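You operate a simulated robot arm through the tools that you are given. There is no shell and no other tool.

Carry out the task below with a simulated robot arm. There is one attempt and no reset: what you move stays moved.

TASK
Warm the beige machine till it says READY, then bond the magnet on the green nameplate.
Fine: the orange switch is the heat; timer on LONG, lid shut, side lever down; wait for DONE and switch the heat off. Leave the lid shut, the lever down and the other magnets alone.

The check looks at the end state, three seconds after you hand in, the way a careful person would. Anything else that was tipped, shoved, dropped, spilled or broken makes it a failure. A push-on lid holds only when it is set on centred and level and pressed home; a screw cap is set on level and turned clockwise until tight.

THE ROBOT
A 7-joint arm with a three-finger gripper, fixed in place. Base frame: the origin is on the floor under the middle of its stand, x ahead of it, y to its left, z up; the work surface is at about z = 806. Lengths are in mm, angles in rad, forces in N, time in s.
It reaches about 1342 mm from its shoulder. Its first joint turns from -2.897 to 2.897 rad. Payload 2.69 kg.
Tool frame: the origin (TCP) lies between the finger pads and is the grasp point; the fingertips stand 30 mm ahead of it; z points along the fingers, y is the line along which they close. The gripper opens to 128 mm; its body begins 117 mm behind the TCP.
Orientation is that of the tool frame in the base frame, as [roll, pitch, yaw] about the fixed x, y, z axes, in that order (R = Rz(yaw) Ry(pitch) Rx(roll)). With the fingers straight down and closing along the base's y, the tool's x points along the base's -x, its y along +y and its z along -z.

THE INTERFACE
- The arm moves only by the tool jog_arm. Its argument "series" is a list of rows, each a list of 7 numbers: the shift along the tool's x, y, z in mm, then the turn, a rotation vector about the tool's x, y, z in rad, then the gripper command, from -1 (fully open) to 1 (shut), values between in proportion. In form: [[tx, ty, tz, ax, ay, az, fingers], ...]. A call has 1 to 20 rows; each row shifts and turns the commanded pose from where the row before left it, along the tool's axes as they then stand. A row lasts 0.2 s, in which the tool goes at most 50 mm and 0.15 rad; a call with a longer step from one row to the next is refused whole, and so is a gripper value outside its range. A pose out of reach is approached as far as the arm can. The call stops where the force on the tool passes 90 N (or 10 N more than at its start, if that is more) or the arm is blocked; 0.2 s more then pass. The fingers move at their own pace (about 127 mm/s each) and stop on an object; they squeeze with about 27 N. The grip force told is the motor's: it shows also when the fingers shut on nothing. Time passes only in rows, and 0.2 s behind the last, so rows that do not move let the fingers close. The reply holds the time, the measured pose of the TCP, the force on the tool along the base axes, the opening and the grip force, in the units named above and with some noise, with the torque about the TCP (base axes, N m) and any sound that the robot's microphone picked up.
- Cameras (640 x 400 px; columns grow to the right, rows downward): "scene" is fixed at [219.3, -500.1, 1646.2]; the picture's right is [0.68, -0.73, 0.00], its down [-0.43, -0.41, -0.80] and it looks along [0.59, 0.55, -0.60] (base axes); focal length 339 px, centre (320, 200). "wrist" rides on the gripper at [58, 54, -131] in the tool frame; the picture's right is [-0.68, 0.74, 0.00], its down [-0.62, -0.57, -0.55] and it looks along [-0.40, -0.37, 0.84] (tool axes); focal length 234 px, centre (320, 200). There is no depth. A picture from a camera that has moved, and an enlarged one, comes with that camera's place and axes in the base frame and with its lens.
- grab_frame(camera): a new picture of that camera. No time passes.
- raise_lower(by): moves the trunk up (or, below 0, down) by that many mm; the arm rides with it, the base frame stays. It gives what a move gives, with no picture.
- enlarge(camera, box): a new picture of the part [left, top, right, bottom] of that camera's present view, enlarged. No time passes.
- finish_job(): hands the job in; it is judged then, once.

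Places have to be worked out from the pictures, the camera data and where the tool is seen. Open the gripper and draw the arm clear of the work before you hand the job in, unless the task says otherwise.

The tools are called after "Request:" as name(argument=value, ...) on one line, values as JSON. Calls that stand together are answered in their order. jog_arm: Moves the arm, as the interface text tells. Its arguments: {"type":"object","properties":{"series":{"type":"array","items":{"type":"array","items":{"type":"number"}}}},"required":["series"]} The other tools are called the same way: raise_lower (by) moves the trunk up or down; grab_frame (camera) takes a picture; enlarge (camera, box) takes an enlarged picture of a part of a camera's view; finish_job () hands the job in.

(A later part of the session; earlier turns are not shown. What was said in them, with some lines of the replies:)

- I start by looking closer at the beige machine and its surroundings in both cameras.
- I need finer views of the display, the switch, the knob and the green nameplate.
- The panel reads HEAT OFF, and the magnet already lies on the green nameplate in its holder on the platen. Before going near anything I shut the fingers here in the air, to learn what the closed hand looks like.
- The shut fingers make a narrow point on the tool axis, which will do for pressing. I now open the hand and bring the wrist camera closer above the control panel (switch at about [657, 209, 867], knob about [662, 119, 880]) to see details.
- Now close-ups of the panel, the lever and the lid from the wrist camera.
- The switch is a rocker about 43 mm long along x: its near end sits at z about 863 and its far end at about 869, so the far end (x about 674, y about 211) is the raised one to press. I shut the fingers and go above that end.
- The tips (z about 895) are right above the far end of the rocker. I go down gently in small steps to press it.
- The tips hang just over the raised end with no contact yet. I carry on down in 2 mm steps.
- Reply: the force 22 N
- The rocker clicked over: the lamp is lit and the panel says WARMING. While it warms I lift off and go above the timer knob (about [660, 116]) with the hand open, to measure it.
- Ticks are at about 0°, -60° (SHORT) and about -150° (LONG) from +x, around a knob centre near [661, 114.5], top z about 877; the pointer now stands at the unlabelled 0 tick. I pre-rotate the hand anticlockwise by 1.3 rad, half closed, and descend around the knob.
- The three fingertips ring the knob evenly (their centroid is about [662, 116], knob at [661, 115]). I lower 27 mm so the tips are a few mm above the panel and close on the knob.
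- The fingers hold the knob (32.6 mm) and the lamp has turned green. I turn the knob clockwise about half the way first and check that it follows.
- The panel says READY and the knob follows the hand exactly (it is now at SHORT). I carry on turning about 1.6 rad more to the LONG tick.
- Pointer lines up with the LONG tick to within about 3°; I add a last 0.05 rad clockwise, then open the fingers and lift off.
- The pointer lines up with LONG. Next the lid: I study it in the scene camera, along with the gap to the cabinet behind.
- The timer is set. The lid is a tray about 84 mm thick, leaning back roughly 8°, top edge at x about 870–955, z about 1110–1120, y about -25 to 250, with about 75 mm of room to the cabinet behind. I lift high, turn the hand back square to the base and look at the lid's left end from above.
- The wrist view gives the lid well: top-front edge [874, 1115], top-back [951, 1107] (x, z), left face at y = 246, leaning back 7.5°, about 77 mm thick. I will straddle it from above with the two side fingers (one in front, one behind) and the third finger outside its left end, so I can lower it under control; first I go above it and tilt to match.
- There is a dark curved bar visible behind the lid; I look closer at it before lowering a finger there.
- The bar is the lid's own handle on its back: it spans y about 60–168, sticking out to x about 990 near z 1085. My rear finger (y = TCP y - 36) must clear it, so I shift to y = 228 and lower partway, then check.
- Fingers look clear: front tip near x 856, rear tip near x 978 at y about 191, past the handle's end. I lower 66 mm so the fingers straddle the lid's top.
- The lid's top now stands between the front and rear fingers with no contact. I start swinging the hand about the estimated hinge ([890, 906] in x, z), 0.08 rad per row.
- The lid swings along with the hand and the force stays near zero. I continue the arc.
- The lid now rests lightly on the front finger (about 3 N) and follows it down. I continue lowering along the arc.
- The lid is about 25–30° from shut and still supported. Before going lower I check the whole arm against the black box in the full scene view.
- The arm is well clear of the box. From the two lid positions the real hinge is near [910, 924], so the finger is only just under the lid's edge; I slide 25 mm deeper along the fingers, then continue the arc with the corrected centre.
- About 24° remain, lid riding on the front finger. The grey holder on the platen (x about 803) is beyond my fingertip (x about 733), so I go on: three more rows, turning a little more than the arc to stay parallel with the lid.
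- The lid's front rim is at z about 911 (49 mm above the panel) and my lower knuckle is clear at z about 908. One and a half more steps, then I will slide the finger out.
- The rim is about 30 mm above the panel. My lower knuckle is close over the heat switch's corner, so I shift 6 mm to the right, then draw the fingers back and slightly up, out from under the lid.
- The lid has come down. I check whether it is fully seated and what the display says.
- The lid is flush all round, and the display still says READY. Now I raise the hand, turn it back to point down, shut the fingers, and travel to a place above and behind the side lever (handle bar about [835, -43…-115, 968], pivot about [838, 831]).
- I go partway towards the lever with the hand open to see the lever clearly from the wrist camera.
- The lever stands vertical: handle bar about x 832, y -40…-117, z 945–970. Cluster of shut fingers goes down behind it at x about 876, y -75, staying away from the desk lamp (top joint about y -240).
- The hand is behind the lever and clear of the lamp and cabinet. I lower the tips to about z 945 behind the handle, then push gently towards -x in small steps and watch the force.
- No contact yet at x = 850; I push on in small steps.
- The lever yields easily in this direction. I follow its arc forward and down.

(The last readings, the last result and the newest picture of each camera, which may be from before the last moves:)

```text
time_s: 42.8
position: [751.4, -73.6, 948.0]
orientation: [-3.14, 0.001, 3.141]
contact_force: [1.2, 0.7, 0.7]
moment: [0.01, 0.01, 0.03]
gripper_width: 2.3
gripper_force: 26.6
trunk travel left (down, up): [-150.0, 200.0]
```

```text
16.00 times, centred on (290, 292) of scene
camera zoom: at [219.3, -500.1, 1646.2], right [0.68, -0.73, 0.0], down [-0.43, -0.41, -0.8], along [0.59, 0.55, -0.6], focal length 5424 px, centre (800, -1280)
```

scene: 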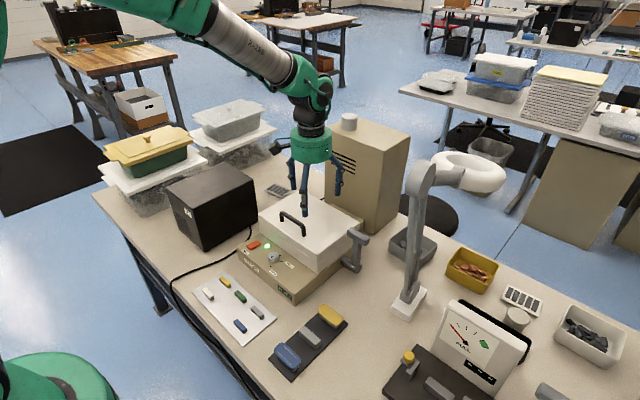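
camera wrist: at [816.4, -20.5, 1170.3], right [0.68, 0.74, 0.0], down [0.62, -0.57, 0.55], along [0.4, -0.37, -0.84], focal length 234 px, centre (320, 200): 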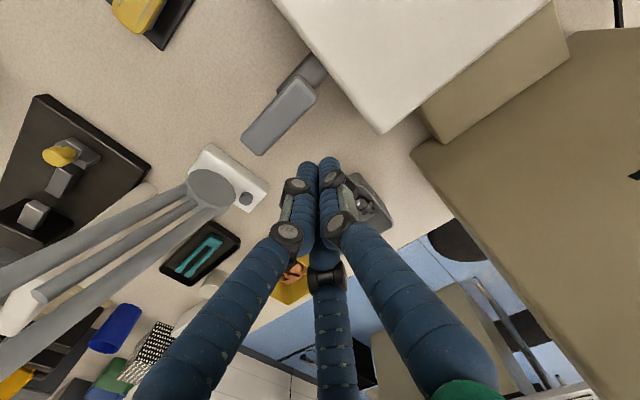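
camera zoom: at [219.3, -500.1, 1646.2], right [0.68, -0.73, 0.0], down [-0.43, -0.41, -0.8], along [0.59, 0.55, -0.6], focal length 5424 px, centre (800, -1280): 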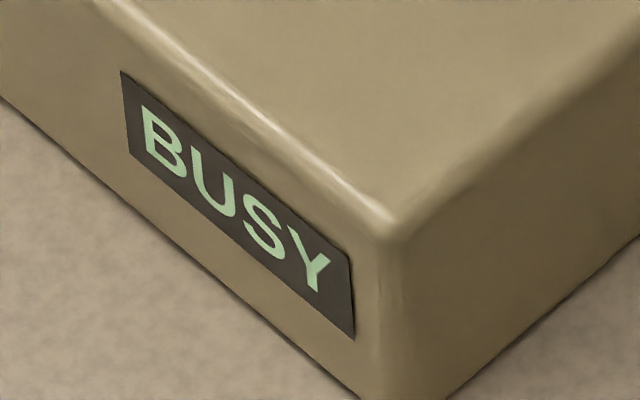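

The panel says BUSY: the bond cycle is running and the lever has gone ahead of my fingers. I check where the lever came to rest, and press it lightly to be sure it is fully down.

Request:
jog_arm(series=[[10, 0, 4, 0, 0, 0, 1], [6, 0, 6, 0, 0, 0, 1], [0, 0, 0, 0, 0, 0, 1]])

Request:
enlarge(camera="scene", box=[290, 210, 390, 300])

Request:
enlarge(camera="scene", box=[270, 280, 310, 305])

```text
time_s: 43.6
position: [736.6, -73.5, 938.3]
orientation: [3.141, 0.0, -3.141]
contact_force: [-0.4, -0.2, 1.1]
moment: [-0.03, 0.0, 0.01]
gripper_width: 2.1
gripper_force: 27.0
trunk travel left (down, up): [-150.0, 200.0]
```

```text
4.44 times, centred on (340, 255) of scene
camera zoom: at [219.3, -500.1, 1646.2], right [0.68, -0.73, 0.0], down [-0.43, -0.41, -0.8], along [0.59, 0.55, -0.6], focal length 1507 px, centre (231, -44)
```

zoom: 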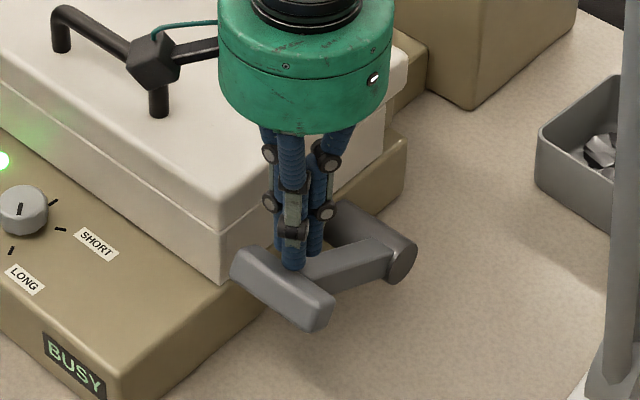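

```text
16.00 times, centred on (290, 292) of scene
camera zoom: at [219.3, -500.1, 1646.2], right [0.68, -0.73, 0.0], down [-0.43, -0.41, -0.8], along [0.59, 0.55, -0.6], focal length 5424 px, centre (800, -1280)
```

zoom: 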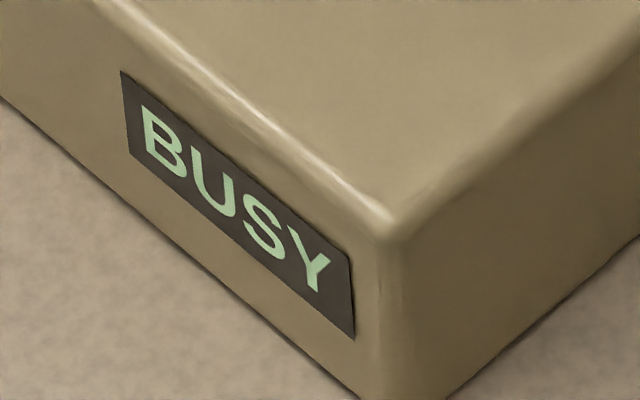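

The lever rests about 60–65° over. I go over the handle and press down in 3 mm steps, checking the force each few steps.

Request:
jog_arm(series=[[9, 0, 3, 0, 0, 0, 1], [0, 0, 3, 0, 0, 0, 1], [0, 0, 3, 0, 0, 0, 1]])

Request:
enlarge(camera="scene", box=[290, 210, 390, 300])

```text
time_s: 44.4
position: [728.9, -74.1, 934.1]
orientation: [-3.141, 0.007, 3.142]
contact_force: [0.9, 0.4, 32.4]
moment: [-0.15, 0.5, -0.03]
gripper_width: 2.0
gripper_force: 27.1
trunk travel left (down, up): [-150.0, 200.0]
```

```text
4.44 times, centred on (340, 255) of scene
camera zoom: at [219.3, -500.1, 1646.2], right [0.68, -0.73, 0.0], down [-0.43, -0.41, -0.8], along [0.59, 0.55, -0.6], focal length 1507 px, centre (231, -44)
```

zoom: 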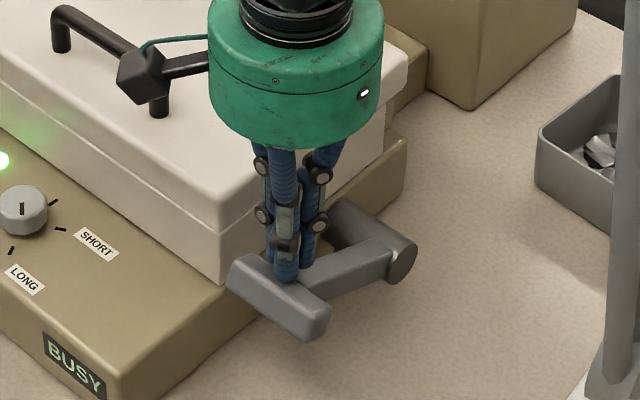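

At 32 N the lever does not move further, so it is at its bottom stop. I lift off straight up and travel to above the heat switch while the cycle runs.

Request:
jog_arm(series=[[0, 0, -10, 0, 0, 0, 1], [0, 0, -40, 0, 0, 0, 1], [0, 0, -45, 0, 0, 0, 1], [0, 0, -45, 0, 0, 0, 1], [13.3, 40.9, 0, 0, 0, 0, 1], [13.3, 40.9, 0, 0, 0, 0, 1], [13.3, 40.9, 0, 0, 0, 0, 1], [13.3, 40.9, 0, 0, 0, 0, 1], [13.3, 40.9, 0, 0, 0, 0, 1], [13.3, 40.9, 0, 0, 0, 0, 1], [13.3, 40.9, 0, 0, 0, 0, 1], [0, 0, 0, 0, 0, 0, 1]])

Request:
grab_frame(camera="scene")

Request:
enlarge(camera="scene", box=[290, 210, 390, 300])

Request:
grab_frame(camera="wrist")

```text
time_s: 47.0
position: [633.2, 213.1, 1070.5]
orientation: [3.141, 0.0, 3.141]
contact_force: [-0.9, 0.6, -1.1]
moment: [-0.03, -0.02, 0.01]
gripper_width: 2.3
gripper_force: 27.0
trunk travel left (down, up): [-150.0, 200.0]
```

```text
taken
```

scene: 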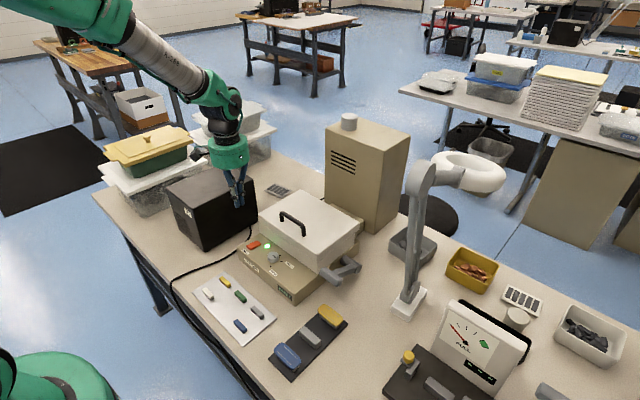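

```text
4.44 times, centred on (340, 255) of scene
camera zoom: at [219.3, -500.1, 1646.2], right [0.68, -0.73, 0.0], down [-0.43, -0.41, -0.8], along [0.59, 0.55, -0.6], focal length 1507 px, centre (231, -44)
```

zoom: 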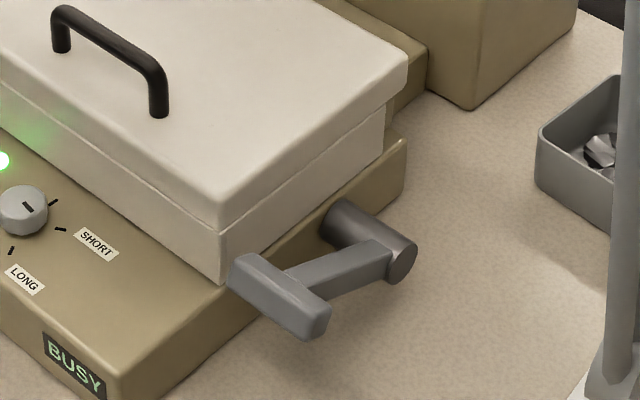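

```text
taken
camera wrist: at [574.2, 266.9, 1200.7], right [0.68, 0.74, 0.0], down [0.62, -0.56, 0.55], along [0.4, -0.37, -0.84], focal length 234 px, centre (320, 200)
```

wrist: 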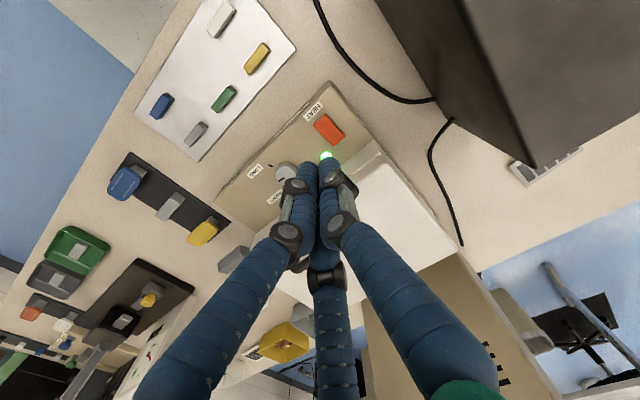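

The knob has started to wind back by itself, so it is a running timer. I look at it closely and then wait.

Request:
enlarge(camera="scene", box=[235, 225, 315, 305])

Request:
jog_arm(series=[[0, 0, 0, 0, 0, 0, 1], [0, 0, 0, 0, 0, 0, 1], [0, 0, 0, 0, 0, 0, 1], [0, 0, 0, 0, 0, 0, 1], [0, 0, 0, 0, 0, 0, 1], [0, 0, 0, 0, 0, 0, 1], [0, 0, 0, 0, 0, 0, 1], [0, 0, 0, 0, 0, 0, 1], [0, 0, 0, 0, 0, 0, 1], [0, 0, 0, 0, 0, 0, 1]])

Request:
enlarge(camera="scene", box=[235, 225, 315, 305])

```text
5.00 times, centred on (275, 265) of scene
camera zoom: at [219.3, -500.1, 1646.2], right [0.68, -0.73, 0.0], down [-0.43, -0.41, -0.8], along [0.59, 0.55, -0.6], focal length 1695 px, centre (545, -125)
```

zoom: 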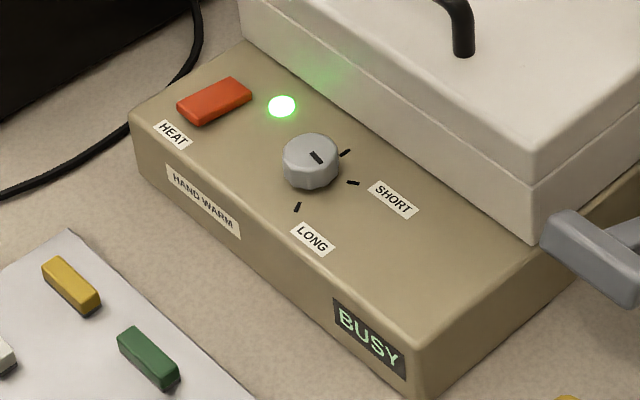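

```text
time_s: 49.2
position: [634.7, 212.2, 1069.7]
orientation: [-3.141, 0.0, -3.142]
contact_force: [0.3, 0.7, 0.9]
moment: [-0.01, 0.02, 0.02]
gripper_width: 2.1
gripper_force: 27.6
trunk travel left (down, up): [-150.0, 200.0]
```

```text
5.00 times, centred on (275, 265) of scene
camera zoom: at [219.3, -500.1, 1646.2], right [0.68, -0.73, 0.0], down [-0.43, -0.41, -0.8], along [0.59, 0.55, -0.6], focal length 1695 px, centre (545, -125)
```

zoom: 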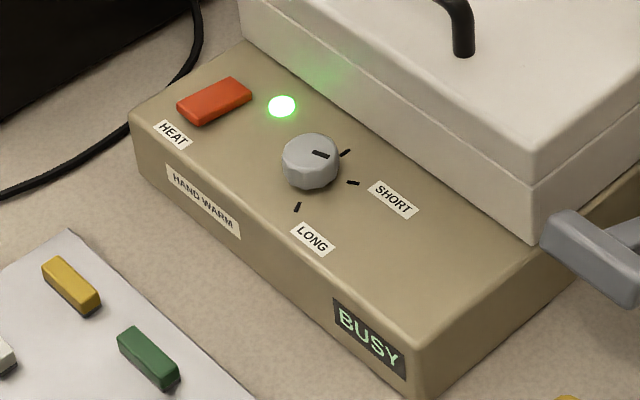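

Pointer is now near SHORT and still unwinding. I wait on, moving to a hold point well above the raised near end of the switch (x about 640).

Request:
jog_arm(series=[[-6, 0, 40, 0, 0, 0, 1], [0, 0, 40, 0, 0, 0, 1], [0, 0, 40, 0, 0, 0, 1], [0, 0, 20, 0, 0, 0, 1], [0, 0, 0, 0, 0, 0, 1], [0, 0, 0, 0, 0, 0, 1], [0, 0, 0, 0, 0, 0, 1], [0, 0, 0, 0, 0, 0, 1], [0, 0, 0, 0, 0, 0, 1], [0, 0, 0, 0, 0, 0, 1], [0, 0, 0, 0, 0, 0, 1], [0, 0, 0, 0, 0, 0, 1], [0, 0, 0, 0, 0, 0, 1], [0, 0, 0, 0, 0, 0, 1], [0, 0, 0, 0, 0, 0, 1], [0, 0, 0, 0, 0, 0, 1], [0, 0, 0, 0, 0, 0, 1], [0, 0, 0, 0, 0, 0, 1], [0, 0, 0, 0, 0, 0, 1], [0, 0, 0, 0, 0, 0, 1]])

Request:
enlarge(camera="scene", box=[235, 225, 315, 305])

```text
time_s: 53.4
position: [640.5, 213.1, 930.4]
orientation: [-3.141, -0.001, -3.141]
contact_force: [-0.1, -0.3, -0.2]
moment: [-0.02, -0.02, 0.01]
gripper_width: 2.2
gripper_force: 27.1
trunk travel left (down, up): [-150.0, 200.0]
```

```text
5.00 times, centred on (275, 265) of scene
camera zoom: at [219.3, -500.1, 1646.2], right [0.68, -0.73, 0.0], down [-0.43, -0.41, -0.8], along [0.59, 0.55, -0.6], focal length 1695 px, centre (545, -125)
```

zoom: 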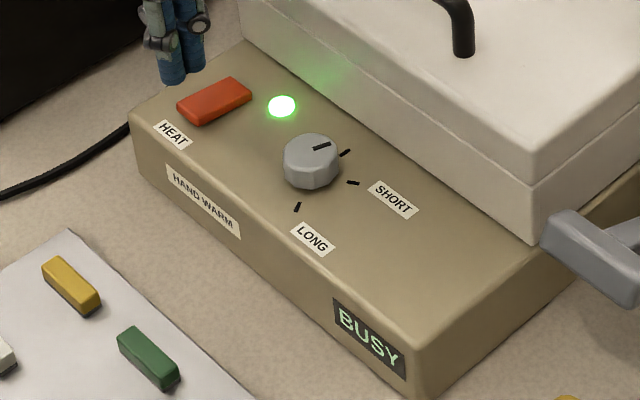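

Still BUSY, with the pointer nearly back at the zero tick; I wait a little more.

Request:
jog_arm(series=[[0, 0, 0, 0, 0, 0, 1], [0, 0, 0, 0, 0, 0, 1], [0, 0, 0, 0, 0, 0, 1], [0, 0, 0, 0, 0, 0, 1], [0, 0, 0, 0, 0, 0, 1], [0, 0, 0, 0, 0, 0, 1], [0, 0, 0, 0, 0, 0, 1], [0, 0, 0, 0, 0, 0, 1], [0, 0, 0, 0, 0, 0, 1], [0, 0, 0, 0, 0, 0, 1], [0, 0, 0, 0, 0, 0, 1], [0, 0, 0, 0, 0, 0, 1]])

Request:
enlarge(camera="scene", box=[235, 225, 315, 305])

```text
time_s: 56.0
position: [640.0, 212.7, 930.0]
orientation: [3.141, -0.001, -3.141]
contact_force: [-0.2, -0.3, -0.2]
moment: [0.0, 0.01, 0.01]
gripper_width: 2.3
gripper_force: 26.7
trunk travel left (down, up): [-150.0, 200.0]
```

```text
5.00 times, centred on (275, 265) of scene
camera zoom: at [219.3, -500.1, 1646.2], right [0.68, -0.73, 0.0], down [-0.43, -0.41, -0.8], along [0.59, 0.55, -0.6], focal length 1695 px, centre (545, -125)
```

zoom: 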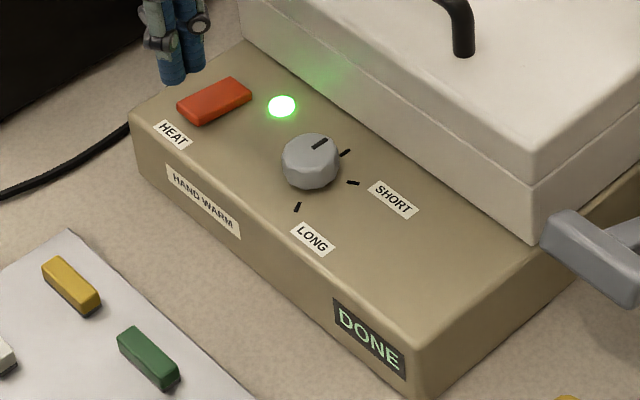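

The panel says DONE. Now I press the near end of the rocker to switch the heat off, gently as before.

Request:
jog_arm(series=[[0, 0, 14, 0, 0, 0, 1], [0, 0, 10, 0, 0, 0, 1], [0, 0, 4, 0, 0, 0, 1], [0, 0, 2, 0, 0, 0, 1], [0, 0, 2, 0, 0, 0, 1], [0, 0, 2, 0, 0, 0, 1]])

Request:
enlarge(camera="scene", box=[235, 225, 315, 305])

```text
time_s: 57.4
position: [641.0, 213.0, 897.4]
orientation: [3.142, 0.0, -3.141]
contact_force: [-4.7, 1.1, 11.9]
moment: [-0.06, -0.05, -0.06]
gripper_width: 2.3
gripper_force: 27.4
trunk travel left (down, up): [-150.0, 200.0]
```

```text
5.00 times, centred on (275, 265) of scene
camera zoom: at [219.3, -500.1, 1646.2], right [0.68, -0.73, 0.0], down [-0.43, -0.41, -0.8], along [0.59, 0.55, -0.6], focal length 1695 px, centre (545, -125)
```

zoom: 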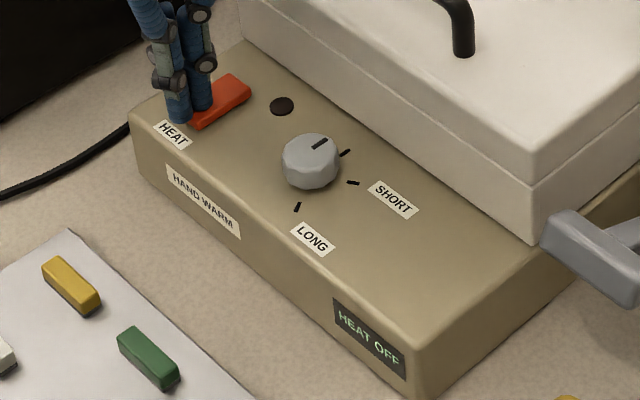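

The lamp is out and the panel says HEAT OFF. I lift off, draw the arm well clear, open the fingers, and check everything.

Request:
jog_arm(series=[[0, 0, -10, 0, 0, 0, 1], [0, 0, -40, 0, 0, 0, 1], [0, 0, -45, 0, 0, 0, 1], [0, 0, -45, 0, 0, 0, 1], [0, 0, -45, 0, 0, 0, 0], [0, 0, -45, 0, 0, 0, -1], [0, 0, -45, 0, 0, 0, -1], [0, 0, -45, 0, 0, 0, -1], [0, 0, 0, 0, 0, 0, -1], [0, 0, 0, 0, 0, 0, -1]])

Request:
grab_frame(camera="scene")

Request:
grab_frame(camera="wrist")

Request:
enlarge(camera="scene", box=[180, 180, 380, 390])

Request:
enlarge(camera="scene", box=[235, 225, 315, 305])

```text
time_s: 59.6
position: [640.7, 211.8, 1214.8]
orientation: [3.142, -0.001, 3.141]
contact_force: [-0.3, 0.0, -0.9]
moment: [0.03, 0.0, 0.01]
gripper_width: 128.2
gripper_force: 0.0
trunk travel left (down, up): [-150.0, 200.0]
```

```text
taken
```

scene: 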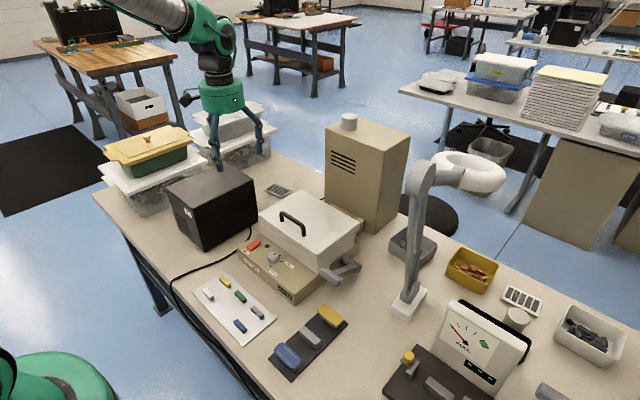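

```text
taken
camera wrist: at [581.9, 266.7, 1346.3], right [0.68, 0.74, 0.0], down [0.62, -0.57, 0.55], along [0.4, -0.37, -0.84], focal length 234 px, centre (320, 200)
```

wrist: 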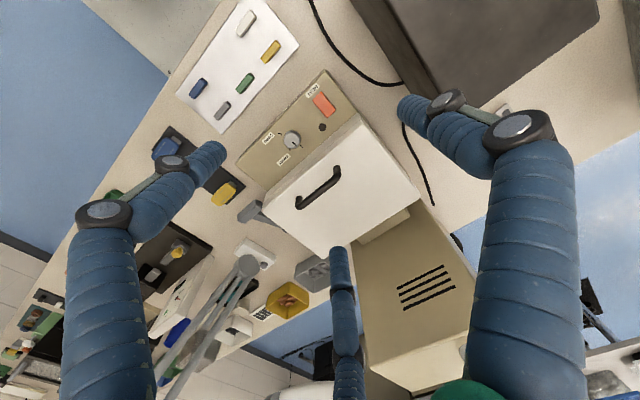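

```text
1.90 times, centred on (280, 285) of scene
camera zoom: at [219.3, -500.1, 1646.2], right [0.68, -0.73, 0.0], down [-0.43, -0.41, -0.8], along [0.59, 0.55, -0.6], focal length 646 px, centre (396, 38)
```

zoom: 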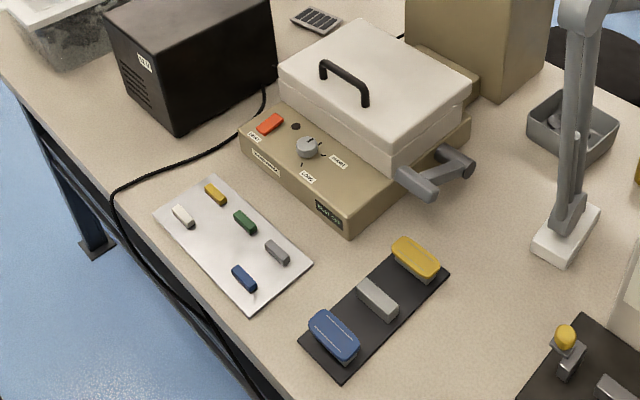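

```text
5.00 times, centred on (275, 265) of scene
camera zoom: at [219.3, -500.1, 1646.2], right [0.68, -0.73, 0.0], down [-0.43, -0.41, -0.8], along [0.59, 0.55, -0.6], focal length 1695 px, centre (545, -125)
```

zoom: 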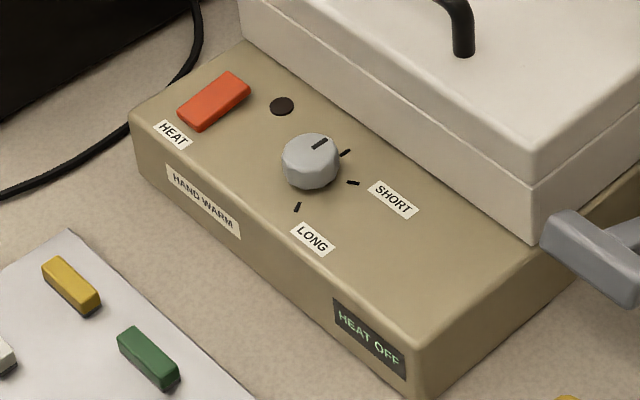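

The last pictures show HEAT OFF with the lamp out, the lid shut and the lever down. The other magnets are where they were, and the open hand is well clear above the bench. I hand the job in.

Request:
finish_job()

```text
The job is handed in.
```

The magnet on the green nameplate went through the full LONG bond cycle. The machine showed DONE, and I then switched the heat off. I've handed the job in but haven't been told the result of the check.

- **Heat:** I pressed the orange switch, and the panel went from WARMING to READY before I shut the lid. It now reads HEAT OFF and the lamp is out.
- **Timer:** I set it to LONG. It is a wind-down timer, so the knob ran back to its start mark as the cycle finished.
- **Lid and lever:** I lowered the lid under control until it sat flush, then pushed the lever down to its stop. Both are still in place.
- **Everything else:** In the last pictures the other magnets and the things on the bench look unmoved. The arm is clear above the bench with the gripper open.

I left the lid shut as you asked, so I haven't seen the bonded magnet itself.
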